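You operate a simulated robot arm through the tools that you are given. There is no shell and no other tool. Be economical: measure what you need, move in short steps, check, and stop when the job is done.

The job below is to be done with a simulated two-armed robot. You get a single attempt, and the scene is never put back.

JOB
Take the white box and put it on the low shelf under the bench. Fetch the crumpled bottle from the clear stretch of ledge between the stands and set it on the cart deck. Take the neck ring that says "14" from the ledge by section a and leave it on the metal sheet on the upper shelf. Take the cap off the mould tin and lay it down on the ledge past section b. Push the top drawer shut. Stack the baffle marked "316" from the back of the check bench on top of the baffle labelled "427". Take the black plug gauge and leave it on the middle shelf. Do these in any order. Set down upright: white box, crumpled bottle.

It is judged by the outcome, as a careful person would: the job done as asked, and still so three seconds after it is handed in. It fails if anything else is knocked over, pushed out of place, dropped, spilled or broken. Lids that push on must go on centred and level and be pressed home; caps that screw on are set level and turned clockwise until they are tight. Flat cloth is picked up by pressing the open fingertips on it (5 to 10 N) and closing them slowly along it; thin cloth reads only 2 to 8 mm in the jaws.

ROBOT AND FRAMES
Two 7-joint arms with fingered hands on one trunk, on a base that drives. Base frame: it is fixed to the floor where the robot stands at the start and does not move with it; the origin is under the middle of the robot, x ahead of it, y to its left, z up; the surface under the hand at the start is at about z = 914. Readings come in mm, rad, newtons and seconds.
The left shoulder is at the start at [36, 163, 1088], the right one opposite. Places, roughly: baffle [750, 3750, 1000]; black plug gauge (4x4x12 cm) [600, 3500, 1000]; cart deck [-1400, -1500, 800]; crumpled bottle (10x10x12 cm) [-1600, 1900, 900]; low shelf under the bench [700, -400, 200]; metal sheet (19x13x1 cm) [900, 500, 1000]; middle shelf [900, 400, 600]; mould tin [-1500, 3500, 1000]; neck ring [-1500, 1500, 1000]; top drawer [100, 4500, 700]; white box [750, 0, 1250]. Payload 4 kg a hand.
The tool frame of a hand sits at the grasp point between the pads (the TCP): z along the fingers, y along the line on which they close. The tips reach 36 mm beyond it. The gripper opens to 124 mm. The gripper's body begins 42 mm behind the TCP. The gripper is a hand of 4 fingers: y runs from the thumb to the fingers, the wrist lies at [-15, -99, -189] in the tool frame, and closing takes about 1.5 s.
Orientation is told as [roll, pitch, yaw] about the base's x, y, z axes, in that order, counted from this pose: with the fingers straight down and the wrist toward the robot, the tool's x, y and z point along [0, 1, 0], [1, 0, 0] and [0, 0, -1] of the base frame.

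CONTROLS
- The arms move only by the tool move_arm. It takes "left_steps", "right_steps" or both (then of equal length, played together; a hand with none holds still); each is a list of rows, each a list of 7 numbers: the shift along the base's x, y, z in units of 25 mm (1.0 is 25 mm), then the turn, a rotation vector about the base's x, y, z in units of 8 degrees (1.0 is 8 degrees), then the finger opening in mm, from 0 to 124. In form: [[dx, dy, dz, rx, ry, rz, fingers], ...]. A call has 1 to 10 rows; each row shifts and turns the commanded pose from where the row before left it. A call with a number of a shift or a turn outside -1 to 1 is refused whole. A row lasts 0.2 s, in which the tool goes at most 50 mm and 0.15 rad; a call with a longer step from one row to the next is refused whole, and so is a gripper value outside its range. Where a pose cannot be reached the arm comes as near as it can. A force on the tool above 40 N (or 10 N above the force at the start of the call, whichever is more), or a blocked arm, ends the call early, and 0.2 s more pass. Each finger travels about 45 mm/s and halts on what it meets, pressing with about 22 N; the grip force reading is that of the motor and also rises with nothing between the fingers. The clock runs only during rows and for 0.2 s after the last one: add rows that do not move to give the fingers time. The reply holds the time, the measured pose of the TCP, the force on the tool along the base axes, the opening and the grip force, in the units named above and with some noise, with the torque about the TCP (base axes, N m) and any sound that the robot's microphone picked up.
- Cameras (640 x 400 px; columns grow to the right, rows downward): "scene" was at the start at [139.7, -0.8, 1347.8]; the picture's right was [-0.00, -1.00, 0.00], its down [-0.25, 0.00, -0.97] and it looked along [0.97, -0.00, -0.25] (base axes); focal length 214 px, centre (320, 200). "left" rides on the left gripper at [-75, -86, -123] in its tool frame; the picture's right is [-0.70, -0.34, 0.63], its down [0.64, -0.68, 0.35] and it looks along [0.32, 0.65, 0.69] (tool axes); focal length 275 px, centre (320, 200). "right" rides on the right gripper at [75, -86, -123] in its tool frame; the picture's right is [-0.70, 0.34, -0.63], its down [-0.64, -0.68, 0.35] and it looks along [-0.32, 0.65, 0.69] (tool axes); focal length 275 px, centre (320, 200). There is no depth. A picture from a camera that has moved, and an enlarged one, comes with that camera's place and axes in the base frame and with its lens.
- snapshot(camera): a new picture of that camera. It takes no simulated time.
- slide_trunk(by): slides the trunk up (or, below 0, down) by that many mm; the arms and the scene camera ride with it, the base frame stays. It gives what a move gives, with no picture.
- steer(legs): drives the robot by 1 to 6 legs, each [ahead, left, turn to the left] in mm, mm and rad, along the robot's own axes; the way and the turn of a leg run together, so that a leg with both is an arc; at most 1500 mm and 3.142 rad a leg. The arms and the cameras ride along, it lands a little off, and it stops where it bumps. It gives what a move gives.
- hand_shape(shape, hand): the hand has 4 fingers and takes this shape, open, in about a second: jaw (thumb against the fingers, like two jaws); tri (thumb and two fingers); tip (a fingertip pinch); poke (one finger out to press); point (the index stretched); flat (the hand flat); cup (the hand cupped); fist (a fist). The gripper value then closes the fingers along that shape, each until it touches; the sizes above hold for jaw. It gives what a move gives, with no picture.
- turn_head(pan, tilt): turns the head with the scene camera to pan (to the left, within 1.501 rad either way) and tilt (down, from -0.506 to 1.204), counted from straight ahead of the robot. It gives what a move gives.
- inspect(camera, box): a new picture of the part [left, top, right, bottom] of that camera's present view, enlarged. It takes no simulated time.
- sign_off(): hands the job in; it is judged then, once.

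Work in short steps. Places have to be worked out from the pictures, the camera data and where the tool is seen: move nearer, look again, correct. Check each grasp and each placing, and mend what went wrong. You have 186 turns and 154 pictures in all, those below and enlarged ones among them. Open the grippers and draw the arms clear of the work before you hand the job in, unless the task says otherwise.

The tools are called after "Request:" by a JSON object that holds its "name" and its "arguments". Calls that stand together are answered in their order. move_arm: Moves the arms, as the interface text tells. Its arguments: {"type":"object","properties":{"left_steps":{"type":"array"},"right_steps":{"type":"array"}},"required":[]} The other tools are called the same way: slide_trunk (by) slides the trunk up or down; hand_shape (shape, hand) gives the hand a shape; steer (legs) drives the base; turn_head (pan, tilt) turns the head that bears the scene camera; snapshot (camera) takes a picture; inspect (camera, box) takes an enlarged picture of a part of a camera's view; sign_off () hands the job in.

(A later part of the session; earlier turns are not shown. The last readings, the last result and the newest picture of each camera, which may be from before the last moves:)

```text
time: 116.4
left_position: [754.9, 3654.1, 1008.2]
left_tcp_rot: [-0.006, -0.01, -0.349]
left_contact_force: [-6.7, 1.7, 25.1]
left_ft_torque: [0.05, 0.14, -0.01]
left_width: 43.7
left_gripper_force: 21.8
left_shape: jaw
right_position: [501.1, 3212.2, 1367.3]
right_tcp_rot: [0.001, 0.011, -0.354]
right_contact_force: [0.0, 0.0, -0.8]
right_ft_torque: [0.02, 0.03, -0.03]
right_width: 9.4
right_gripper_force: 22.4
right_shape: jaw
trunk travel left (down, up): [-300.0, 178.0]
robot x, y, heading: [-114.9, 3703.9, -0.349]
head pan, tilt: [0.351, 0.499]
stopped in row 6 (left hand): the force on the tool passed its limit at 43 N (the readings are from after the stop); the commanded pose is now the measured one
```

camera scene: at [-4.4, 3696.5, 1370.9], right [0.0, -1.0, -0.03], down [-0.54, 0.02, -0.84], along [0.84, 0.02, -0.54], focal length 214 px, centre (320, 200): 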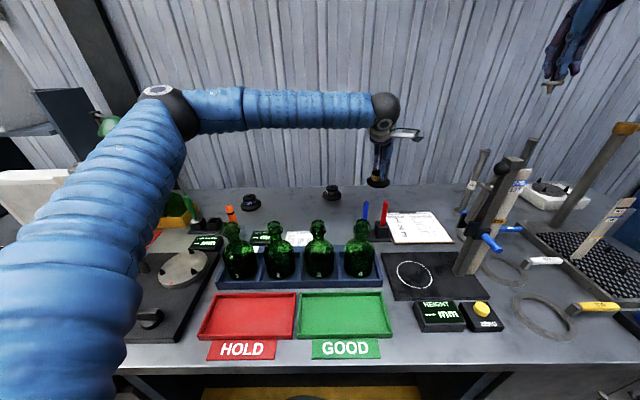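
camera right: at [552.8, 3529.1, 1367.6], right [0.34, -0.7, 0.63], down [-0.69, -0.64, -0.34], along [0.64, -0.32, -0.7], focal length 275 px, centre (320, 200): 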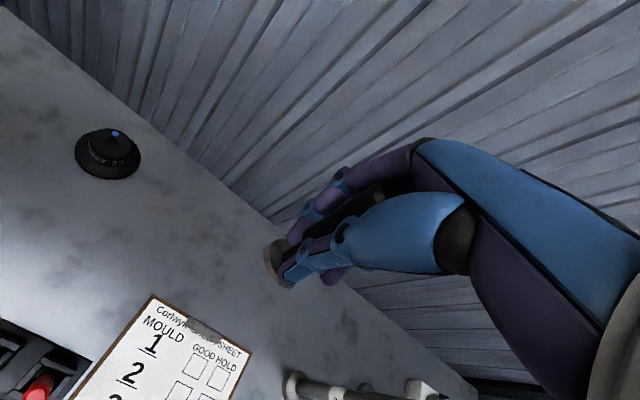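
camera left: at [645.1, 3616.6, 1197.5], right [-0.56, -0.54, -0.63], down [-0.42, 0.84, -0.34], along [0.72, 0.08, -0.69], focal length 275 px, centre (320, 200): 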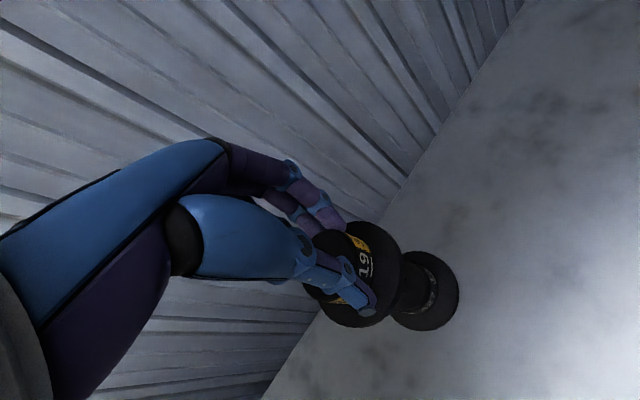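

Contact. Relaxing slightly, opening, and lifting away.

Request:
{"name": "move_arm", "arguments": {"left_steps": [[-0.05, 0, 0.08, 0, 0, 0, 44], [0, 0, 0, 0, 0, 0, 55], [0, 0, 0, 0, 0, 0, 70], [0, 0, 0, 0, 0, 0, 85], [0, 0, 0, 0, 0, 0, 95], [0, 0, 0, 0, 0, 0, 95], [0, 0, 0.5, 0, 0, 0, 95], [0, 0, 1, 0, 0, 0, 95], [0, 0, 1, 0, 0, 0, 95], [0, 0, 1, 0, 0, 0, 95]]}}

Request:
{"name": "inspect", "arguments": {"camera": "scene", "box": [260, 100, 420, 200]}}

Request:
{"name": "snapshot", "arguments": {"camera": "left"}}

```text
time: 118.6
left_position: [750.6, 3656.4, 1091.8]
left_tcp_rot: [-0.002, -0.006, -0.349]
left_contact_force: [0.0, 0.5, -0.7]
left_ft_torque: [-0.01, -0.02, 0.03]
left_width: 95.0
left_gripper_force: 0.0
left_shape: jaw
right_position: [502.8, 3212.8, 1367.7]
right_tcp_rot: [0.002, 0.012, -0.354]
right_contact_force: [0.5, 0.7, 0.2]
right_ft_torque: [-0.02, 0.03, -0.01]
right_width: 9.2
right_gripper_force: 22.0
right_shape: jaw
trunk travel left (down, up): [-300.0, 178.0]
robot x, y, heading: [-116.9, 3705.1, -0.354]
head pan, tilt: [0.351, 0.499]
```

```text
4.00 times, centred on (340, 150) of scene
camera zoom: at [-5.7, 3696.7, 1371.2], right [0.0, -1.0, -0.03], down [-0.54, 0.02, -0.84], along [0.84, 0.02, -0.54], focal length 858 px, centre (240, 400)
```

zoom: 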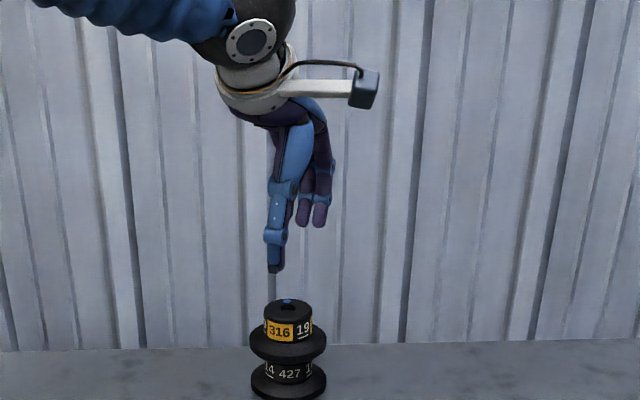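

```text
99 pictures are left
camera left: at [643.0, 3615.7, 1213.3], right [-0.55, -0.54, -0.63], down [-0.42, 0.84, -0.35], along [0.72, 0.07, -0.69], focal length 275 px, centre (320, 200)
```

left: 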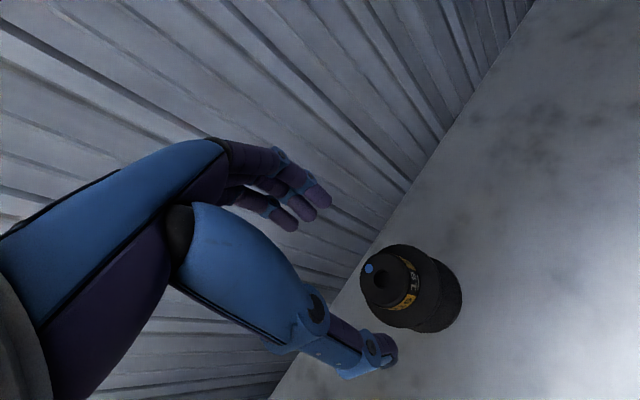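

Stack is good. Raising the left arm, turning back, retreating from the bench and moving to face the open drawer.

Request:
{"name": "move_arm", "arguments": {"left_steps": [[0, 0, 1, 0, 0, 0, 95], [0, 0, 1, 0, 0, 0, 95], [0, 0, 1, 0, 0, 0, 95], [0, 0, 1, 0, 0, 0, 95], [0, 0, 1, 0, 0, 0, 95], [0, 0, 1, 0, 0, 0, 95], [0, 0, 1, 0, 0, 0, 95], [0, 0, 1, 0, 0, 0, 95], [0, 0, 1, 0, 0, 0, 95], [0, 0, 1, 0, 0, 0, 95]]}}

Request:
{"name": "steer", "arguments": {"legs": [[0, 0, 0.35], [-650, 0, 0], [0, 600, 0]]}}

Request:
{"name": "turn_head", "arguments": {"pan": 0.2, "tilt": 0.6}}

Request:
{"name": "snapshot", "arguments": {"camera": "scene"}}

```text
time: 120.8
left_position: [751.8, 3653.1, 1341.4]
left_tcp_rot: [0.0, -0.005, -0.349]
left_contact_force: [-0.7, 0.0, -0.2]
left_ft_torque: [-0.01, 0.01, 0.02]
left_width: 95.0
left_gripper_force: 0.0
left_shape: jaw
right_position: [503.0, 3211.8, 1367.2]
right_tcp_rot: [0.003, 0.014, -0.353]
right_contact_force: [-0.5, -1.1, -1.0]
right_ft_torque: [-0.01, -0.01, -0.01]
right_width: 9.8
right_gripper_force: 22.1
right_shape: jaw
trunk travel left (down, up): [-300.0, 178.0]
robot x, y, heading: [-116.5, 3708.5, -0.351]
head pan, tilt: [0.351, 0.499]
```

```text
time: 128.4
left_position: [92.7, 4547.7, 1341.1]
left_tcp_rot: [-0.001, -0.006, -0.006]
left_contact_force: [0.6, 0.0, -0.2]
left_ft_torque: [-0.02, 0.01, 0.01]
left_width: 94.9
left_gripper_force: 0.1
left_shape: jaw
right_position: [9.2, 4048.4, 1366.9]
right_tcp_rot: [0.002, 0.014, -0.009]
right_contact_force: [-0.5, 0.8, -1.6]
right_ft_torque: [-0.03, 0.0, 0.01]
right_width: 9.2
right_gripper_force: 22.2
right_shape: jaw
trunk travel left (down, up): [-300.0, 178.0]
robot x, y, heading: [-742.7, 4301.2, -0.005]
head pan, tilt: [0.351, 0.499]
```

```text
time: 129.1
left_position: [93.5, 4546.9, 1342.2]
left_tcp_rot: [0.0, -0.005, -0.005]
left_contact_force: [-0.9, -0.6, -0.4]
left_ft_torque: [0.0, -0.01, 0.0]
left_width: 94.8
left_gripper_force: 0.1
left_shape: jaw
right_position: [7.1, 4048.3, 1367.4]
right_tcp_rot: [0.004, 0.013, -0.009]
right_contact_force: [-0.4, 0.4, -0.5]
right_ft_torque: [-0.02, 0.02, 0.0]
right_width: 9.4
right_gripper_force: 21.9
right_shape: jaw
trunk travel left (down, up): [-300.0, 178.0]
robot x, y, heading: [-744.9, 4302.2, -0.006]
head pan, tilt: [0.201, 0.6]
```

```text
98 pictures are left
camera scene: at [-634.1, 4320.3, 1361.9], right [0.19, -0.98, -0.02], down [-0.62, -0.11, -0.78], along [0.76, 0.16, -0.63], focal length 214 px, centre (320, 200)
```

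scene: 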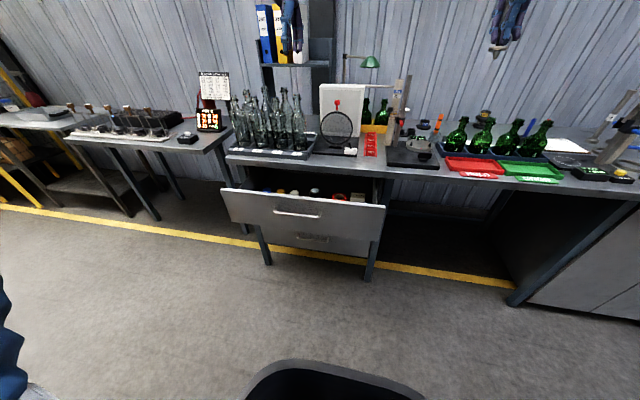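

Drawer face is at x≈5, y 4200–4883 (centre 4541), z≈635–830, handle at z≈770. I'll back up a little, pitch the left hand forward with closed fingers, and lower it to z≈700 in front of the face.

Request:
{"name": "steer", "arguments": {"legs": [[-200, 0, 0]]}}

Request:
{"name": "move_arm", "arguments": {"left_steps": [[-0.2, 0, -1, 0, -1, 0, 0], [-0.2, 0, -1, 0, -1, 0, 0], [-0.2, 0, -1, 0, -1, 0, 0], [-0.2, 0, -1, 0, -1, 0, 0], [-0.2, 0, -1, 0, -1, 0, 0], [-0.2, 0, -1, 0, -1, 0, 0], [-0.2, 0, -1, 0, -1, 0, 0], [-0.2, 0, -1, 0, -1, 0, 0], [-0.2, 0, -1, 0, -1, 0, 0], [0, 0, -1, 0, 0, 0, 0]]}}

Request:
{"name": "move_arm", "arguments": {"left_steps": [[0, 0, -1, 0, 0, 0, 0], [0, 0, -1, 0, 0, 0, 0], [0, 0, -1, 0, 0, 0, 0], [0, 0, -1, 0, 0, 0, 0], [0, 0, -1, 0, 0, 0, 0], [0, 0, -1, 0, 0, 0, 0], [0, 0, -1, 0, 0, 0, 0], [0, 0, -1, 0, 0, 0, 0], [0, 0, -1, 0, 0, 0, 0], [0, 0, -1, 0, 0, 0, 0]]}}

Request:
{"name": "snapshot", "arguments": {"camera": "scene"}}

```text
time: 130.6
left_position: [-106.8, 4552.4, 1343.4]
left_tcp_rot: [-0.002, -0.006, 0.0]
left_contact_force: [0.2, 0.0, -1.0]
left_ft_torque: [0.01, -0.06, -0.03]
left_width: 94.8
left_gripper_force: 0.0
left_shape: jaw
right_position: [-189.0, 4052.0, 1367.5]
right_tcp_rot: [0.003, 0.012, -0.005]
right_contact_force: [-0.7, -0.5, -1.1]
right_ft_torque: [0.01, -0.03, -0.01]
right_width: 9.4
right_gripper_force: 22.2
right_shape: jaw
trunk travel left (down, up): [-300.0, 178.0]
robot x, y, heading: [-939.0, 4301.1, -0.002]
head pan, tilt: [0.201, 0.6]
```

```text
time: 132.8
left_position: [-151.4, 4550.4, 1092.5]
left_tcp_rot: [0.0, -1.264, 0.001]
left_contact_force: [0.3, -0.6, 0.6]
left_ft_torque: [0.02, 0.01, -0.02]
left_width: 0.2
left_gripper_force: 22.0
left_shape: jaw
right_position: [-185.8, 4053.1, 1365.9]
right_tcp_rot: [0.001, 0.014, -0.005]
right_contact_force: [0.9, 0.5, -0.9]
right_ft_torque: [-0.03, 0.01, 0.02]
right_width: 9.3
right_gripper_force: 21.9
right_shape: jaw
trunk travel left (down, up): [-300.0, 178.0]
robot x, y, heading: [-940.9, 4301.0, -0.004]
head pan, tilt: [0.201, 0.6]
```

```text
time: 135.0
left_position: [-162.2, 4575.7, 884.3]
left_tcp_rot: [0.002, -1.258, -0.005]
left_contact_force: [-0.2, 0.1, 0.5]
left_ft_torque: [0.02, -0.03, 0.0]
left_width: 0.1
left_gripper_force: 22.4
left_shape: jaw
left hand out of reach, approached as far as the arm can: row 8, 9, 10
right_position: [-186.4, 4052.1, 1366.4]
right_tcp_rot: [0.002, 0.013, -0.006]
right_contact_force: [0.5, 0.1, -1.4]
right_ft_torque: [0.01, 0.01, 0.01]
right_width: 9.4
right_gripper_force: 22.1
right_shape: jaw
trunk travel left (down, up): [-300.0, 178.0]
robot x, y, heading: [-938.1, 4303.7, 0.005]
head pan, tilt: [0.201, 0.6]
```

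```text
97 pictures are left
camera scene: at [-829.8, 4321.1, 1361.8], right [0.2, -0.98, -0.02], down [-0.62, -0.11, -0.78], along [0.76, 0.16, -0.63], focal length 214 px, centre (320, 200)
```

scene: 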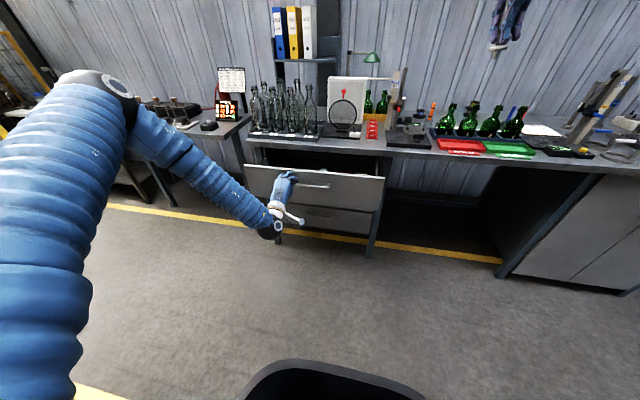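

The arm has reached a limit; lowering the trunk instead by 180 mm.

Request:
{"name": "slide_trunk", "arguments": {"by": -180}}

Request:
{"name": "snapshot", "arguments": {"camera": "left"}}

Request:
{"name": "snapshot", "arguments": {"camera": "scene"}}

```text
time: 137.0
left_position: [-161.4, 4576.9, 705.2]
left_tcp_rot: [0.001, -1.263, -0.004]
left_contact_force: [-0.4, -0.3, 0.3]
left_ft_torque: [-0.01, 0.0, 0.0]
left_width: 0.0
left_gripper_force: 21.8
left_shape: jaw
right_position: [-188.8, 4051.4, 1188.6]
right_tcp_rot: [0.0, 0.011, -0.004]
right_contact_force: [-0.3, 0.2, -0.4]
right_ft_torque: [0.0, 0.0, -0.03]
right_width: 9.3
right_gripper_force: 21.9
right_shape: jaw
trunk travel left (down, up): [-120.0, 358.0]
robot x, y, heading: [-935.8, 4306.2, 0.004]
head pan, tilt: [0.201, 0.6]
```

```text
96 pictures are left
camera left: at [-305.2, 4502.9, 659.8], right [0.5, -0.7, -0.51], down [0.12, 0.65, -0.75], along [0.86, 0.31, 0.41], focal length 275 px, centre (320, 200)
```

left: 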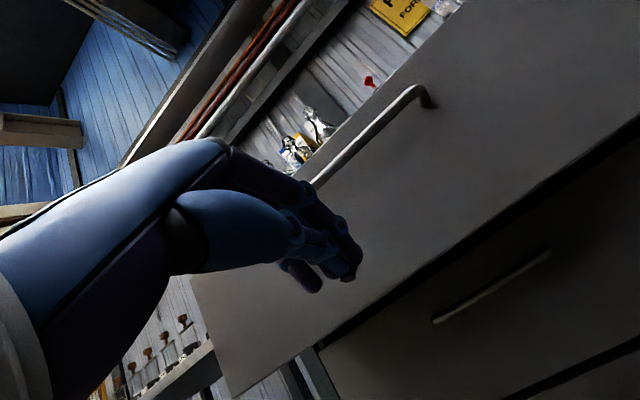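

```text
95 pictures are left
camera scene: at [-738.1, 4321.3, 1140.3], right [0.19, -0.98, -0.06], down [-0.77, -0.11, -0.62], along [0.6, 0.16, -0.78], focal length 214 px, centre (320, 200)
```

scene: 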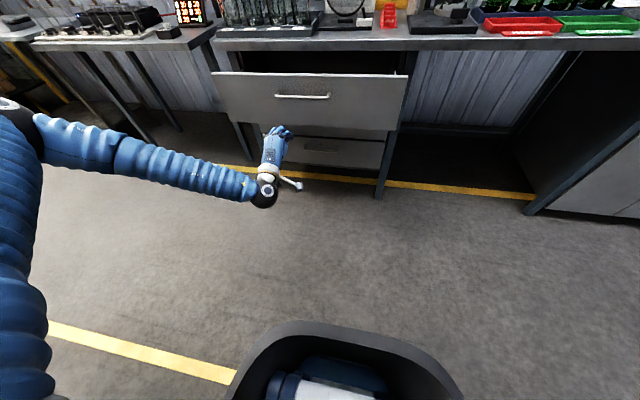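

Fingertips point at the face; the face's lower edge is z≈665, handle ≈800. I raise the hand ~35 mm and centre it, then drive forward gently to push.

Request:
{"name": "move_arm", "arguments": {"left_steps": [[0, -0.5, 0.5, 0, 0, 0, 0], [0, -0.5, 0.5, 0, 0, 0, 0], [0, -0.4, 0.5, 0, 0, 0, 0]]}}

Request:
{"name": "steer", "arguments": {"legs": [[90, 0, 0]]}}

Request:
{"name": "snapshot", "arguments": {"camera": "left"}}

```text
time: 137.8
left_position: [-163.2, 4542.8, 741.2]
left_tcp_rot: [0.0, -1.26, 0.001]
left_contact_force: [0.0, 0.3, 0.0]
left_ft_torque: [-0.01, 0.03, -0.02]
left_width: 0.2
left_gripper_force: 21.7
left_shape: jaw
right_position: [-187.3, 4052.2, 1187.3]
right_tcp_rot: [0.002, 0.014, -0.005]
right_contact_force: [-0.4, -0.2, -2.2]
right_ft_torque: [-0.01, 0.04, -0.02]
right_width: 9.1
right_gripper_force: 21.6
right_shape: jaw
trunk travel left (down, up): [-120.0, 358.0]
robot x, y, heading: [-935.5, 4301.9, -0.002]
head pan, tilt: [0.201, 0.6]
```

```text
time: 138.9
left_position: [-70.0, 4544.2, 739.6]
left_tcp_rot: [0.0, -1.259, 0.0]
left_contact_force: [-0.4, -0.1, -0.8]
left_ft_torque: [0.01, -0.01, 0.03]
left_width: 0.0
left_gripper_force: 22.0
left_shape: jaw
right_position: [-92.9, 4052.8, 1185.0]
right_tcp_rot: [0.002, 0.017, -0.003]
right_contact_force: [-0.5, -0.4, -1.6]
right_ft_torque: [0.01, 0.04, 0.01]
right_width: 9.2
right_gripper_force: 22.0
right_shape: jaw
trunk travel left (down, up): [-120.0, 358.0]
robot x, y, heading: [-848.8, 4305.0, 0.003]
head pan, tilt: [0.201, 0.6]
```

```text
94 pictures are left
camera left: at [-213.1, 4470.0, 694.3], right [0.5, -0.7, -0.51], down [0.12, 0.64, -0.75], along [0.86, 0.32, 0.41], focal length 275 px, centre (320, 200)
```

left: 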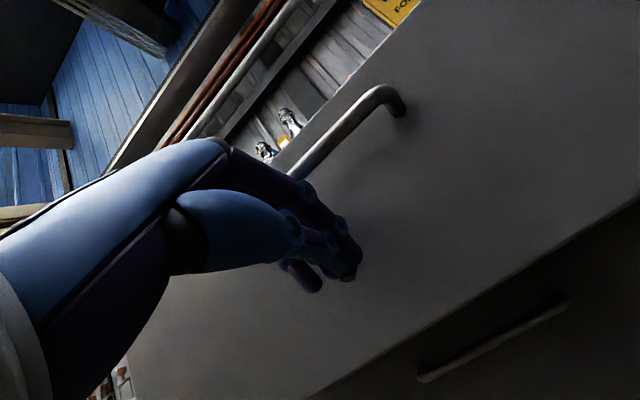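

Pushing forward with the arm.

Request:
{"name": "move_arm", "arguments": {"left_steps": [[0.7, 0, 0, 0, 0, 0, 0], [0.7, 0, 0, 0, 0, 0, 0], [0.6, 0, 0, 0, 0, 0, 0], [0.6, 0, 0, 0, 0, 0, 0], [0.6, 0, 0, 0, 0, 0, 0], [0.6, 0, 0, 0, 0, 0, 0], [0.6, 0, 0, 0, 0, 0, 0], [0.6, 0, 0, 0, 0, 0, 0]]}}

Request:
{"name": "snapshot", "arguments": {"camera": "scene"}}

```text
time: 140.8
left_position: [55.2, 4543.4, 741.4]
left_tcp_rot: [0.001, -1.262, -0.002]
left_contact_force: [0.1, 0.3, -4.2]
left_ft_torque: [-0.04, 0.04, 0.02]
left_width: 0.1
left_gripper_force: 22.2
left_shape: jaw
right_position: [-94.3, 4053.1, 1186.7]
right_tcp_rot: [0.002, 0.015, -0.003]
right_contact_force: [0.1, 0.3, -1.7]
right_ft_torque: [0.01, 0.03, 0.0]
right_width: 9.5
right_gripper_force: 22.0
right_shape: jaw
trunk travel left (down, up): [-120.0, 358.0]
robot x, y, heading: [-844.7, 4307.2, -0.001]
head pan, tilt: [0.201, 0.6]
```

```text
93 pictures are left
camera scene: at [-644.1, 4321.7, 1139.6], right [0.19, -0.98, -0.06], down [-0.78, -0.11, -0.62], along [0.6, 0.17, -0.78], focal length 214 px, centre (320, 200)
```

scene: 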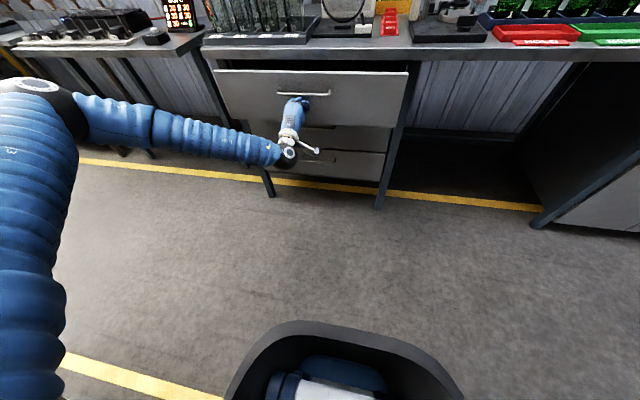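

The drawer moves readily. Continuing until the force rises (closed).

Request:
{"name": "move_arm", "arguments": {"left_steps": [[0.5, 0, 0, 0, 0, 0, 0], [0.5, 0, 0, 0, 0, 0, 0], [0.5, 0, 0, 0, 0, 0, 0], [0.5, 0, 0, 0, 0, 0, 0], [0.5, 0, 0, 0, 0, 0, 0], [0.4, 0, 0, 0, 0, 0, 0], [0.4, 0, 0, 0, 0, 0, 0], [0.4, 0, 0, 0, 0, 0, 0], [0.4, 0, 0, 0, 0, 0, 0], [0.4, 0, 0, 0, 0, 0, 0]]}}

Request:
{"name": "inspect", "arguments": {"camera": "scene", "box": [180, 20, 440, 200]}}

```text
time: 143.0
left_position: [161.0, 4544.4, 740.8]
left_tcp_rot: [-0.001, -1.26, 0.0]
left_contact_force: [-28.6, 0.3, 5.4]
left_ft_torque: [-0.05, -0.18, 0.09]
left_width: 0.0
left_gripper_force: 22.1
left_shape: jaw
right_position: [-95.6, 4054.7, 1187.5]
right_tcp_rot: [0.002, 0.015, -0.004]
right_contact_force: [0.4, 0.7, -0.8]
right_ft_torque: [0.02, 0.03, 0.0]
right_width: 9.3
right_gripper_force: 22.0
right_shape: jaw
trunk travel left (down, up): [-120.0, 358.0]
robot x, y, heading: [-845.5, 4301.7, 0.002]
head pan, tilt: [0.201, 0.6]
stopped in row 10 (left hand): the force on the tool passed its limit at 50 N (the readings are from after the stop); the commanded pose is now the measured one
```

```text
2.22 times, centred on (310, 110) of scene
camera zoom: at [-646.4, 4322.1, 1140.1], right [0.19, -0.98, -0.06], down [-0.77, -0.12, -0.62], along [0.6, 0.17, -0.78], focal length 477 px, centre (342, 400)
```

zoom: 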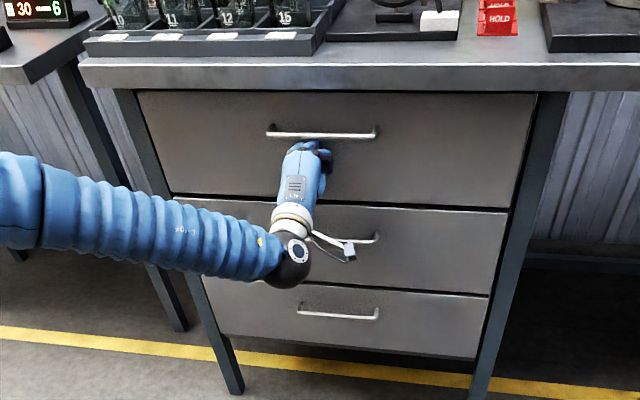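

Drawer fully shut, flush with the others. Retracting the hand, restoring the trunk and hand pose.

Request:
{"name": "move_arm", "arguments": {"left_steps": [[-1, 0, 0, 0, 0, 0, 0], [-1, 0, 0, 0, 0, 0, 0], [-1, 0, 0, 0, 0, 0, 0], [-1, 0, 0, 0, 0, 0, 0], [-1, 0, 0, 0, 0, 0, 0], [-1, 0, 0, 0, 0, 0, 0], [-1, 0, 0, 0, 0, 0, 0], [-1, 0, 0, 0, 0, 0, 0]]}}

Request:
{"name": "slide_trunk", "arguments": {"by": 180}}

Request:
{"name": "move_arm", "arguments": {"left_steps": [[0, 0, 1, 0, 0, 0, 0], [0, 0, 1, 0, 0, 0, 0], [0, 0, 1, 0, 0, 0, 0], [0, 0, 1, 0, 0, 0, 0], [0, 0, 1, 0, 0, 0, 0], [0, 0, 1, 0, 0, 0, 0], [0, 0, 1, 0, 0, 0, 0], [0, 0, 1, 0, 0, 0, 0], [0, 0, 1, 0, 0, 0, 0]]}}

Request:
{"name": "move_arm", "arguments": {"left_steps": [[0, 0, 1, 0, 1, 0, 120], [0, 0, 1, 0, 1, 0, 120], [0, 0, 1, 0, 1, 0, 120], [0, 0, 1, 0, 1, 0, 120], [0, 0, 1, 0, 1, 0, 120], [0, 0, 1, 0, 1, 0, 120], [0, 0, 1, 0, 1, 0, 120], [0, 0, 1, 0, 1, 0, 120], [0, 0, 1, 0, 1, 0, 120]]}}

Request:
{"name": "steer", "arguments": {"legs": [[200, -500, 0], [0, 0, 1.571], [0, 0, 1.571]]}}

Request:
{"name": "turn_head", "arguments": {"pan": 0, "tilt": 0.45}}

Request:
{"name": "snapshot", "arguments": {"camera": "scene"}}

```text
time: 144.8
left_position: [-38.9, 4543.1, 738.6]
left_tcp_rot: [0.001, -1.261, 0.0]
left_contact_force: [0.6, -0.3, 0.8]
left_ft_torque: [0.0, 0.0, 0.01]
left_width: 0.0
left_gripper_force: 22.1
left_shape: jaw
right_position: [-92.9, 4054.7, 1185.9]
right_tcp_rot: [0.003, 0.015, -0.004]
right_contact_force: [-0.7, 0.5, -0.7]
right_ft_torque: [0.04, 0.0, 0.02]
right_width: 8.9
right_gripper_force: 21.7
right_shape: jaw
trunk travel left (down, up): [-120.0, 358.0]
robot x, y, heading: [-848.0, 4305.1, -0.003]
head pan, tilt: [0.201, 0.6]
```

```text
time: 146.8
left_position: [-38.3, 4545.4, 918.6]
left_tcp_rot: [0.0, -1.259, 0.001]
left_contact_force: [-0.4, -0.3, -0.2]
left_ft_torque: [-0.01, -0.01, -0.04]
left_width: 0.0
left_gripper_force: 21.6
left_shape: jaw
right_position: [-93.9, 4054.9, 1366.1]
right_tcp_rot: [0.002, 0.016, -0.003]
right_contact_force: [-0.1, -0.5, -0.3]
right_ft_torque: [-0.02, 0.04, 0.02]
right_width: 9.1
right_gripper_force: 21.8
right_shape: jaw
trunk travel left (down, up): [-300.0, 178.0]
robot x, y, heading: [-848.6, 4304.5, -0.002]
head pan, tilt: [0.201, 0.6]
```

```text
time: 148.8
left_position: [-40.5, 4544.0, 1145.1]
left_tcp_rot: [0.0, -1.259, -0.001]
left_contact_force: [-0.2, 0.0, -0.5]
left_ft_torque: [0.03, 0.01, 0.03]
left_width: 0.0
left_gripper_force: 21.7
left_shape: jaw
right_position: [-93.6, 4054.4, 1366.5]
right_tcp_rot: [0.001, 0.014, -0.004]
right_contact_force: [0.6, 0.5, -1.1]
right_ft_torque: [0.01, 0.03, 0.0]
right_width: 9.0
right_gripper_force: 22.2
right_shape: jaw
trunk travel left (down, up): [-300.0, 178.0]
robot x, y, heading: [-844.9, 4301.9, 0.002]
head pan, tilt: [0.201, 0.6]
```

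```text
time: 150.8
left_position: [-36.8, 4542.4, 1366.2]
left_tcp_rot: [-0.001, 0.0, 0.0]
left_contact_force: [0.2, -0.1, -0.1]
left_ft_torque: [0.04, 0.0, 0.01]
left_width: 120.1
left_gripper_force: 0.0
left_shape: jaw
right_position: [-92.7, 4053.8, 1364.3]
right_tcp_rot: [0.002, 0.014, -0.004]
right_contact_force: [0.0, -0.6, -1.3]
right_ft_torque: [-0.04, 0.02, 0.0]
right_width: 9.2
right_gripper_force: 21.8
right_shape: jaw
trunk travel left (down, up): [-300.0, 178.0]
robot x, y, heading: [-839.4, 4304.2, 0.007]
head pan, tilt: [0.201, 0.6]
```

```text
time: 161.5
left_position: [-1467.4, 3579.4, 1368.0]
left_tcp_rot: [-0.002, -0.003, 3.11]
left_contact_force: [0.5, -0.4, -0.7]
left_ft_torque: [-0.01, -0.01, 0.01]
left_width: 119.8
left_gripper_force: 0.2
left_shape: jaw
right_position: [-1395.4, 4065.7, 1367.2]
right_tcp_rot: [0.001, 0.014, 3.105]
right_contact_force: [0.5, 0.4, -0.4]
right_ft_torque: [-0.04, -0.02, 0.05]
right_width: 7.9
right_gripper_force: 21.9
right_shape: jaw
trunk travel left (down, up): [-300.0, 178.0]
robot x, y, heading: [-650.5, 3793.2, 3.111]
head pan, tilt: [0.201, 0.6]
```

```text
time: 162.2
left_position: [-1467.2, 3579.5, 1366.9]
left_tcp_rot: [-0.001, -0.004, 3.11]
left_contact_force: [-0.5, 1.3, 0.2]
left_ft_torque: [-0.03, 0.0, 0.01]
left_width: 119.9
left_gripper_force: 0.0
left_shape: jaw
right_position: [-1396.2, 4067.3, 1365.5]
right_tcp_rot: [0.003, 0.015, 3.105]
right_contact_force: [-0.3, 0.4, -1.8]
right_ft_torque: [-0.03, -0.02, -0.01]
right_width: 8.3
right_gripper_force: 22.1
right_shape: jaw
trunk travel left (down, up): [-300.0, 178.0]
robot x, y, heading: [-652.7, 3791.3, 3.108]
head pan, tilt: [0.0, 0.45]
```

```text
91 pictures are left
camera scene: at [-771.8, 3795.4, 1374.9], right [0.03, 1.0, 0.0], down [0.5, -0.01, -0.86], along [-0.86, 0.02, -0.5], focal length 214 px, centre (320, 200)
```

scene: 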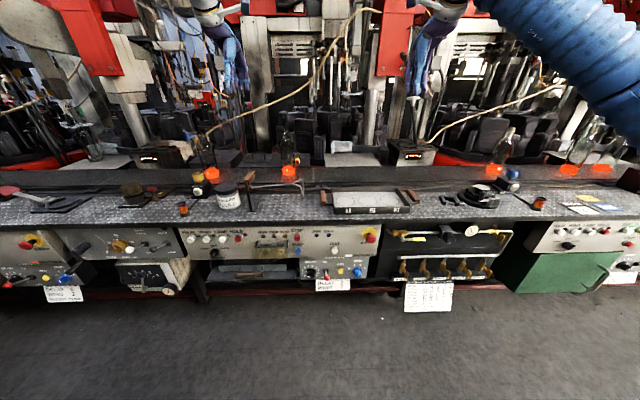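

Facing the ledge. Enlarging the mould tin area and the rest.

Request:
{"name": "inspect", "arguments": {"camera": "scene", "box": [100, 130, 340, 280]}}

Request:
{"name": "snapshot", "arguments": {"camera": "left"}}

Request:
{"name": "snapshot", "arguments": {"camera": "right"}}

```text
2.67 times, centred on (220, 205) of scene
camera zoom: at [-771.8, 3795.4, 1374.9], right [0.03, 1.0, 0.0], down [0.5, -0.01, -0.86], along [-0.86, 0.02, -0.5], focal length 572 px, centre (587, 187)
```

zoom: 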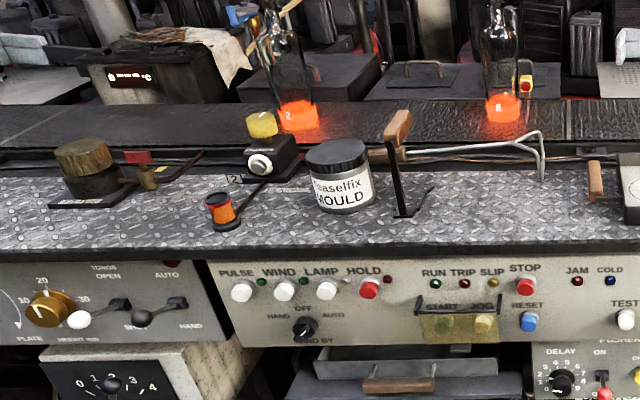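

```text
89 pictures are left
camera left: at [-1379.8, 3652.3, 1489.3], right [0.36, 0.69, -0.63], down [0.66, -0.67, -0.35], along [-0.66, -0.29, -0.69], focal length 275 px, centre (320, 200)
```

left: 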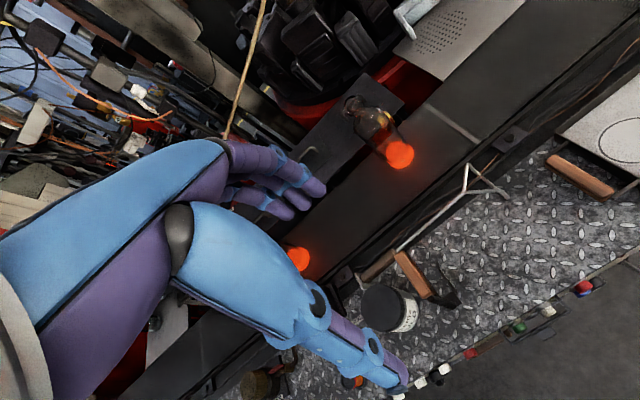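

```text
88 pictures are left
camera right: at [-1315.2, 3989.7, 1489.5], right [-0.32, 0.71, 0.63], down [0.71, 0.62, -0.34], along [-0.63, 0.34, -0.7], focal length 275 px, centre (320, 200)
```

right: 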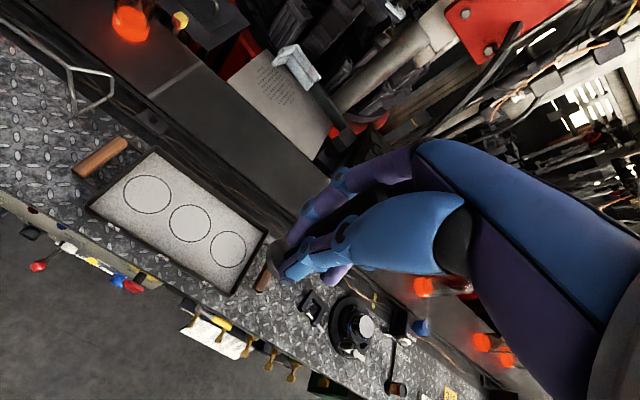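

Tin centre ≈(−1557, 3436), cap top z≈985, ledge ≈905. I pull both hands back by 100 mm, drive 120 mm nearer, then bring the left hand over the tin from above and re-measure.

Request:
{"name": "move_arm", "arguments": {"right_steps": [[1, 0, 0, 0, 0, 0, 0], [1, 0, 0, 0, 0, 0, 0], [1, 0, 0, 0, 0, 0, 0], [1, 0, 0, 0, 0, 0, 0], [1, 0, 0, 0, 0, 0, 0]], "left_steps": [[1, 0, -0.5, 0, 0, 0, 124], [1, 0, -0.5, 0, 0, 0, 124], [1, 0, -0.5, 0, 0, 0, 124], [1, 0, -0.5, 0, 0, 0, 124], [0, 0, 0, 0, 0, 0.2, 124]]}}

Request:
{"name": "steer", "arguments": {"legs": [[120, 60, 0.03]]}}

Request:
{"name": "move_arm", "arguments": {"left_steps": [[-0.6, -0.8, -0.8, 0, 0, 0, 124], [-0.6, -0.8, -0.8, 0, 0, 0, 124], [-0.6, -0.8, -0.8, 0, 0, 0, 124], [-0.4, -0.6, -0.8, 0, 0, 0, 124], [-0.4, -0.4, -0.8, 0, 0, 0, 124], [0, 0, -0.8, 0, 0, 0, 124]]}}

Request:
{"name": "snapshot", "arguments": {"camera": "left"}}

Request:
{"name": "snapshot", "arguments": {"camera": "scene"}}

```text
time: 163.4
left_position: [-1364.8, 3579.3, 1317.0]
left_tcp_rot: [0.0, -0.004, 3.139]
left_contact_force: [-0.2, 0.8, -0.5]
left_ft_torque: [-0.04, -0.03, 0.03]
left_width: 123.6
left_gripper_force: 0.1
left_shape: jaw
right_position: [-1273.5, 4067.5, 1367.1]
right_tcp_rot: [0.001, 0.016, 3.107]
right_contact_force: [0.9, 0.8, -0.9]
right_ft_torque: [0.0, 0.01, 0.01]
right_width: 7.9
right_gripper_force: 21.8
right_shape: jaw
trunk travel left (down, up): [-300.0, 178.0]
robot x, y, heading: [-655.9, 3788.9, 3.112]
head pan, tilt: [0.0, 0.45]
```

```text
time: 164.7
left_position: [-1479.8, 3502.3, 1316.1]
left_tcp_rot: [-0.001, -0.003, -3.119]
left_contact_force: [0.3, -0.1, 0.5]
left_ft_torque: [0.01, 0.01, -0.01]
left_width: 123.5
left_gripper_force: 0.0
left_shape: jaw
right_position: [-1399.6, 3992.0, 1367.7]
right_tcp_rot: [0.001, 0.013, 3.133]
right_contact_force: [-0.4, -0.4, -0.5]
right_ft_torque: [0.0, 0.0, 0.01]
right_width: 8.2
right_gripper_force: 21.8
right_shape: jaw
trunk travel left (down, up): [-300.0, 178.0]
robot x, y, heading: [-775.0, 3736.5, 3.141]
head pan, tilt: [0.0, 0.45]
```

```text
time: 166.1
left_position: [-1542.7, 3418.1, 1194.9]
left_tcp_rot: [0.001, -0.004, -3.119]
left_contact_force: [-0.5, -0.2, -0.5]
left_ft_torque: [-0.01, 0.01, 0.02]
left_width: 123.8
left_gripper_force: 0.0
left_shape: jaw
right_position: [-1398.5, 3993.6, 1368.2]
right_tcp_rot: [0.001, 0.014, 3.134]
right_contact_force: [-0.3, 0.6, -0.5]
right_ft_torque: [0.0, -0.03, -0.03]
right_width: 7.8
right_gripper_force: 22.3
right_shape: jaw
trunk travel left (down, up): [-300.0, 178.0]
robot x, y, heading: [-769.2, 3735.4, 3.134]
head pan, tilt: [0.0, 0.45]
```

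```text
87 pictures are left
camera left: at [-1459.5, 3495.7, 1317.3], right [0.32, 0.7, -0.63], down [0.69, -0.63, -0.35], along [-0.65, -0.33, -0.69], focal length 275 px, centre (320, 200)
```

left: 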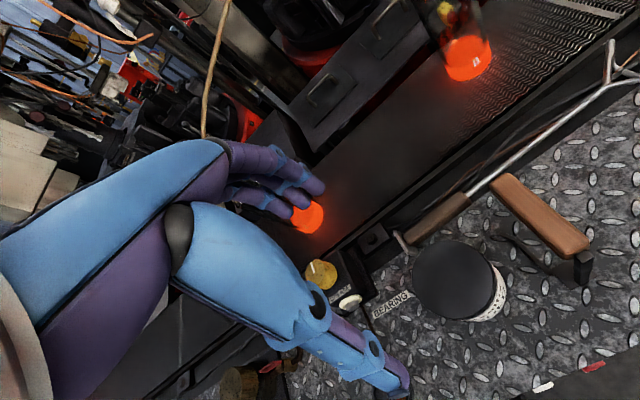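

```text
86 pictures are left
camera scene: at [-891.3, 3734.5, 1375.0], right [0.0, 1.0, 0.0], down [0.5, 0.0, -0.86], along [-0.86, 0.0, -0.5], focal length 214 px, centre (320, 200)
```

scene: 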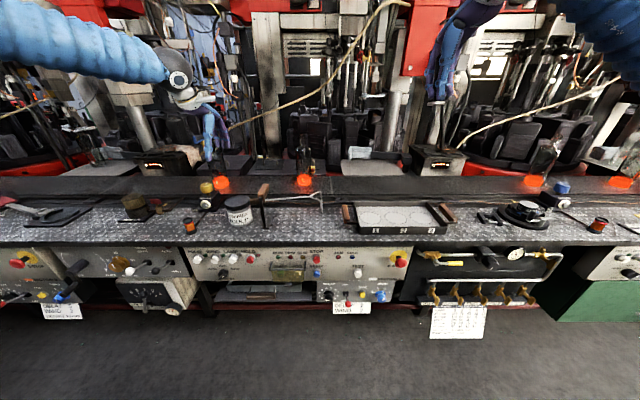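

Cap top centre ≈(−1550, 3443, 990), Ø≈92. Lowering to z≈1060 above it.

Request:
{"name": "move_arm", "arguments": {"left_steps": [[-0.15, 0.5, -1, 0, 0, -0.1, 116], [-0.15, 0.5, -1, 0, 0, 0, 116], [0, 0, -1, 0, 0, 0, 116], [0, 0, -1, 0, 0, 0, 116], [0, 0, -1, 0, 0, 0, 116], [0, 0, -0.4, 0, 0, 0, 116]]}}

Request:
{"name": "snapshot", "arguments": {"camera": "left"}}

Request:
{"name": "inspect", "arguments": {"camera": "scene", "box": [160, 130, 340, 243]}}

```text
time: 167.5
left_position: [-1550.2, 3444.1, 1062.9]
left_tcp_rot: [-0.002, -0.003, -3.131]
left_contact_force: [-0.5, -0.2, -0.5]
left_ft_torque: [0.01, -0.01, 0.01]
left_width: 116.3
left_gripper_force: 0.1
left_shape: jaw
right_position: [-1400.0, 3992.8, 1366.9]
right_tcp_rot: [0.003, 0.014, 3.132]
right_contact_force: [-0.1, -0.1, -1.4]
right_ft_torque: [-0.01, 0.02, 0.01]
right_width: 7.7
right_gripper_force: 22.6
right_shape: jaw
trunk travel left (down, up): [-300.0, 178.0]
robot x, y, heading: [-769.4, 3739.0, 3.138]
head pan, tilt: [0.0, 0.45]
```

```text
85 pictures are left
camera left: at [-1465.5, 3519.1, 1184.3], right [0.33, 0.7, -0.63], down [0.69, -0.64, -0.35], along [-0.65, -0.32, -0.69], focal length 275 px, centre (320, 200)
```

left: 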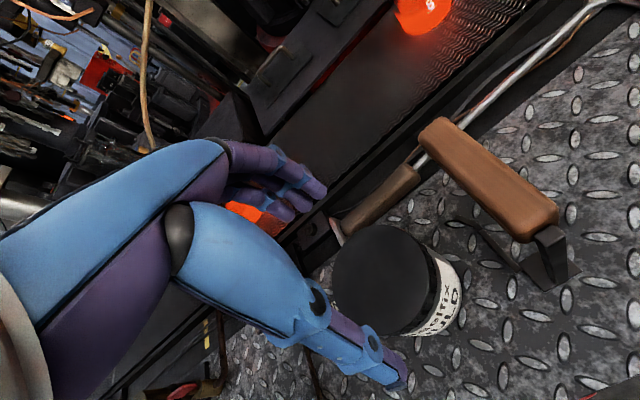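

```text
3.54 times, centred on (250, 186) of scene
camera zoom: at [-891.5, 3734.6, 1375.0], right [0.0, 1.0, 0.0], down [0.5, 0.0, -0.86], along [-0.86, 0.0, -0.5], focal length 759 px, centre (568, 248)
```

zoom: 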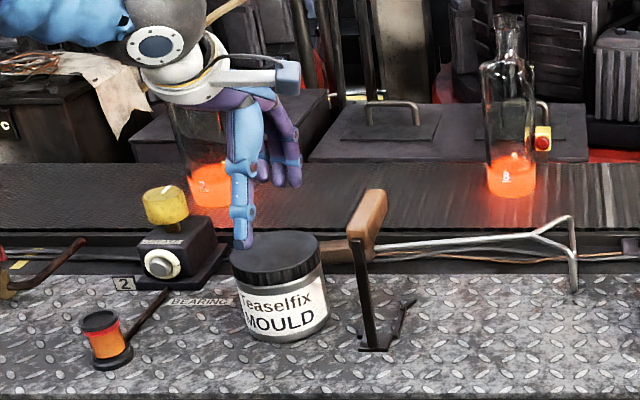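

Cap centre (−1547, 3444), top z≈985. Descending so tips are at ≈964, then closing on the cap.

Request:
{"name": "move_arm", "arguments": {"left_steps": [[0.1, 0, -0.8, 0, 0, 0, 112], [0, 0, -0.8, 0, 0, 0, 112], [0, 0, -0.6, 0, 0, 0, 112], [0, 0, -0.3, 0, 0, 0, 112], [0, 0, 0, 0, 0, 0, 112], [0, 0, 0, 0, 0, 0, 60], [0, 0, 0, 0, 0, 0, 60], [0, 0, 0, 0, 0, 0, 60], [0, 0, 0, 0, 0, 0, 60], [0, 0, 0, 0, 0, 0, 60]]}}

Request:
{"name": "snapshot", "arguments": {"camera": "left"}}

Request:
{"name": "inspect", "arguments": {"camera": "scene", "box": [160, 130, 340, 243]}}

```text
time: 169.7
left_position: [-1548.9, 3440.1, 1001.0]
left_tcp_rot: [-0.002, -0.003, -3.132]
left_contact_force: [-0.2, -0.8, 2.1]
left_ft_torque: [0.0, 0.37, 0.0]
left_width: 87.5
left_gripper_force: 22.0
left_shape: jaw
right_position: [-1399.7, 3992.4, 1367.0]
right_tcp_rot: [0.003, 0.014, 3.133]
right_contact_force: [0.1, -0.2, -0.6]
right_ft_torque: [-0.03, 0.0, 0.02]
right_width: 7.6
right_gripper_force: 21.8
right_shape: jaw
trunk travel left (down, up): [-300.0, 178.0]
robot x, y, heading: [-770.8, 3730.6, 3.141]
head pan, tilt: [0.0, 0.45]
```

```text
83 pictures are left
camera left: at [-1464.2, 3518.1, 1122.5], right [0.33, 0.7, -0.63], down [0.69, -0.64, -0.35], along [-0.65, -0.32, -0.69], focal length 275 px, centre (320, 200)
```

left: 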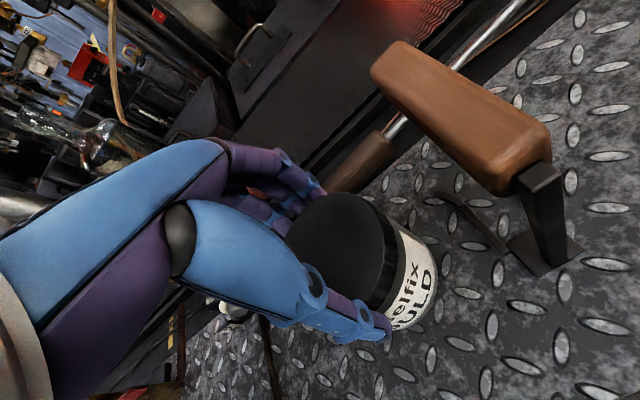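

```text
3.54 times, centred on (250, 186) of scene
camera zoom: at [-891.5, 3734.6, 1375.0], right [0.0, 1.0, 0.0], down [0.5, 0.0, -0.86], along [-0.86, 0.0, -0.5], focal length 759 px, centre (568, 248)
```

zoom: 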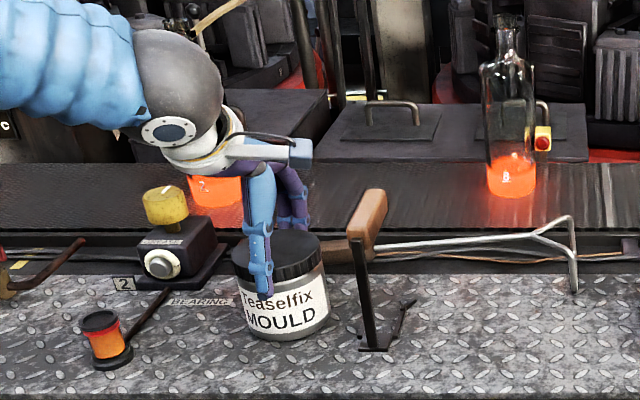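

The thumb tip overlaps the tin body below the cap. I open a little, raise ~13 mm, and regrip just the cap.

Request:
{"name": "move_arm", "arguments": {"left_steps": [[0, 0, 0, 0, 0, 0, 105], [0, 0, 0, 0, 0, 0, 105], [0, 0, 0, 0, 0, 0, 105], [0, 0, 0.52, 0, 0, 0, 105], [0, 0, 0, 0, 0, 0, 60], [0, 0, 0, 0, 0, 0, 60], [0, 0, 0, 0, 0, 0, 60], [0, 0, 0, 0, 0, 0.5, 60], [0, 0, 0, 0, 0, 0.5, 60], [0, 0, 0, 0, 0, 0.5, 60]]}}

Request:
{"name": "inspect", "arguments": {"camera": "scene", "box": [160, 130, 340, 243]}}

```text
time: 171.9
left_position: [-1548.0, 3442.4, 1013.1]
left_tcp_rot: [0.0, -0.004, -2.921]
left_contact_force: [1.8, -2.2, 5.8]
left_ft_torque: [0.02, -0.54, -0.13]
left_width: 83.4
left_gripper_force: 21.6
left_shape: jaw
right_position: [-1398.7, 3992.7, 1367.0]
right_tcp_rot: [0.002, 0.014, 3.132]
right_contact_force: [0.6, 0.8, -1.3]
right_ft_torque: [0.01, -0.03, 0.01]
right_width: 8.0
right_gripper_force: 22.1
right_shape: jaw
trunk travel left (down, up): [-300.0, 178.0]
robot x, y, heading: [-771.9, 3736.2, 3.142]
head pan, tilt: [0.0, 0.45]
```

```text
3.54 times, centred on (250, 186) of scene
camera zoom: at [-890.8, 3735.0, 1375.1], right [0.0, 1.0, 0.0], down [0.5, 0.0, -0.86], along [-0.86, 0.0, -0.5], focal length 759 px, centre (568, 248)
```

zoom: 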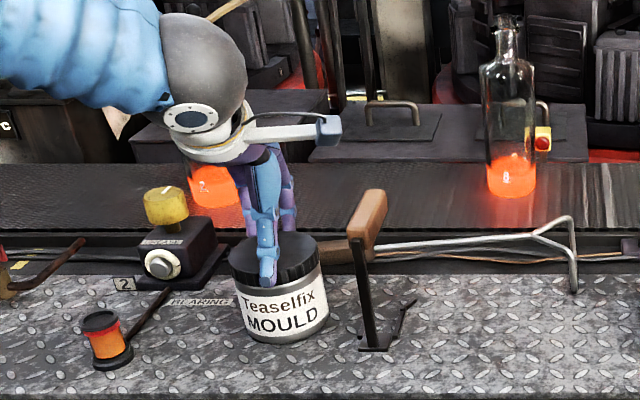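

The tin stayed put while the hand turned 12°. Continuing counter-clockwise.

Request:
{"name": "move_arm", "arguments": {"left_steps": [[0, 0, 0, 0, 0, 1, 60], [0, 0, 0, 0, 0, 1, 60], [0, 0, 0, 0, 0, 1, 60], [0, 0, 0, 0, 0, 1, 60], [0, 0, 0, 0, 0, 1, 60], [0, 0, 0, 0, 0, 1, 60]]}}

Request:
{"name": "snapshot", "arguments": {"camera": "left"}}

Request:
{"name": "inspect", "arguments": {"camera": "scene", "box": [160, 130, 340, 243]}}

```text
time: 173.3
left_position: [-1548.6, 3441.3, 1013.7]
left_tcp_rot: [0.0, -0.005, -2.084]
left_contact_force: [3.3, 0.4, 8.7]
left_ft_torque: [0.47, -0.35, -0.14]
left_width: 83.1
left_gripper_force: 22.0
left_shape: jaw
right_position: [-1399.1, 3992.8, 1366.0]
right_tcp_rot: [0.002, 0.014, 3.132]
right_contact_force: [0.5, 0.9, -0.4]
right_ft_torque: [0.01, 0.0, 0.0]
right_width: 8.1
right_gripper_force: 21.9
right_shape: jaw
trunk travel left (down, up): [-300.0, 178.0]
robot x, y, heading: [-774.6, 3736.0, 3.136]
head pan, tilt: [0.0, 0.45]
```

```text
80 pictures are left
camera left: at [-1572.2, 3553.9, 1134.8], right [-0.44, 0.63, -0.63], down [0.9, 0.28, -0.35], along [-0.05, -0.72, -0.69], focal length 275 px, centre (320, 200)
```

left: 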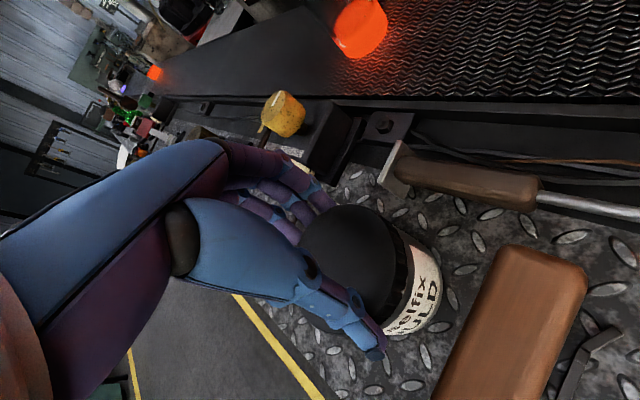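

```text
3.54 times, centred on (250, 186) of scene
camera zoom: at [-890.9, 3735.0, 1375.0], right [0.0, 1.0, 0.0], down [0.5, 0.0, -0.86], along [-0.86, 0.0, -0.5], focal length 759 px, centre (568, 248)
```

zoom: 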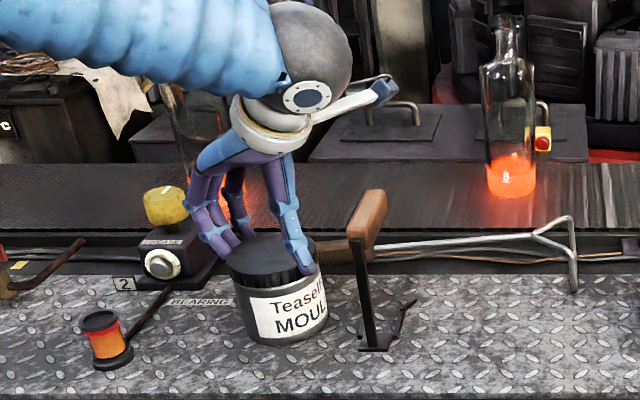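

The label has turned, so the tin turned along with the cap. Testing a gentle lift to see whether the cap is a pull-off type.

Request:
{"name": "move_arm", "arguments": {"left_steps": [[0, 0, 0.2, 0, 0, 0, 60], [0, 0, 0.2, 0, 0, 0, 60], [0, 0, 0.2, 0, 0, 0, 60], [0, 0, 0.2, 0, 0, 0, 60], [0, 0, 0, 0, 0, 0, 60]]}}

Request:
{"name": "inspect", "arguments": {"camera": "scene", "box": [160, 130, 340, 243]}}

```text
time: 174.5
left_position: [-1549.8, 3441.7, 1035.6]
left_tcp_rot: [0.001, -0.003, -2.084]
left_contact_force: [-0.2, -0.9, 0.7]
left_ft_torque: [0.03, -0.04, -0.01]
left_width: 56.0
left_gripper_force: 21.9
left_shape: jaw
right_position: [-1399.1, 3992.7, 1366.5]
right_tcp_rot: [0.001, 0.012, 3.132]
right_contact_force: [0.8, 0.5, -0.3]
right_ft_torque: [0.06, 0.01, 0.03]
right_width: 7.9
right_gripper_force: 22.1
right_shape: jaw
trunk travel left (down, up): [-300.0, 178.0]
robot x, y, heading: [-771.8, 3736.4, 3.137]
head pan, tilt: [0.0, 0.45]
```

```text
3.54 times, centred on (250, 186) of scene
camera zoom: at [-891.2, 3734.6, 1375.0], right [0.0, 1.0, 0.0], down [0.5, 0.0, -0.86], along [-0.86, 0.0, -0.5], focal length 759 px, centre (568, 248)
```

zoom: 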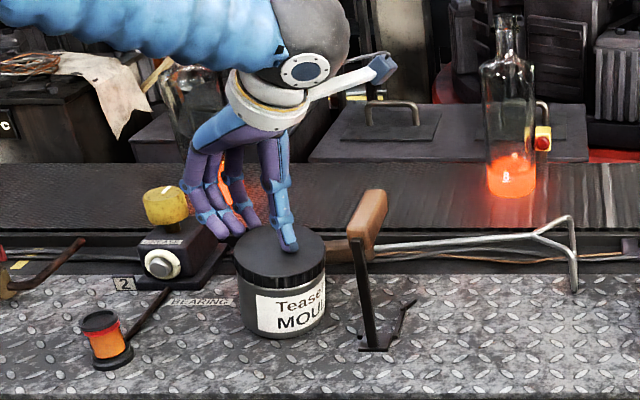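

The grip slipped off the rim. I'll open, rotate back, and regrip deeper (TCP z≈1006).

Request:
{"name": "move_arm", "arguments": {"left_steps": [[0, 0, 0.6, 0, 0, 0, 112], [0, 0, 0, 0, 0, -1, 112], [0, 0, 0, 0, 0, -1, 112], [0, 0, 0, 0, 0, -1, 112], [0, 0, 0, 0, 0, -1, 112], [0, 0, 0, 0, 0, -1, 112], [0, 0, 0, 0, 0, -1, 112], [0, 0, 0, 0, 0, -1, 112], [0, 0, 0, 0, 0, 0, 112]]}}

Request:
{"name": "snapshot", "arguments": {"camera": "left"}}

```text
time: 176.5
left_position: [-1549.1, 3441.0, 1047.4]
left_tcp_rot: [0.001, -0.004, -3.065]
left_contact_force: [-0.8, -0.7, 1.0]
left_ft_torque: [0.02, -0.02, 0.02]
left_width: 111.8
left_gripper_force: 0.0
left_shape: jaw
right_position: [-1400.2, 3993.6, 1366.4]
right_tcp_rot: [0.001, 0.012, 3.133]
right_contact_force: [0.4, 0.1, -0.8]
right_ft_torque: [0.02, -0.02, 0.02]
right_width: 8.0
right_gripper_force: 22.0
right_shape: jaw
trunk travel left (down, up): [-300.0, 178.0]
robot x, y, heading: [-773.1, 3734.1, 3.143]
head pan, tilt: [0.0, 0.45]
```

```text
77 pictures are left
camera left: at [-1468.9, 3524.0, 1169.1], right [0.28, 0.72, -0.63], down [0.73, -0.59, -0.35], along [-0.63, -0.36, -0.69], focal length 275 px, centre (320, 200)
```

left: 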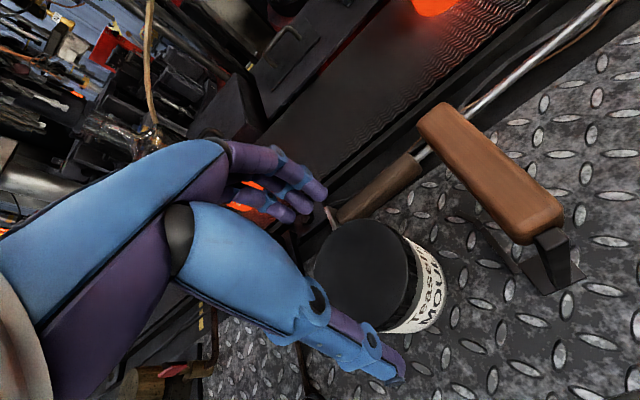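

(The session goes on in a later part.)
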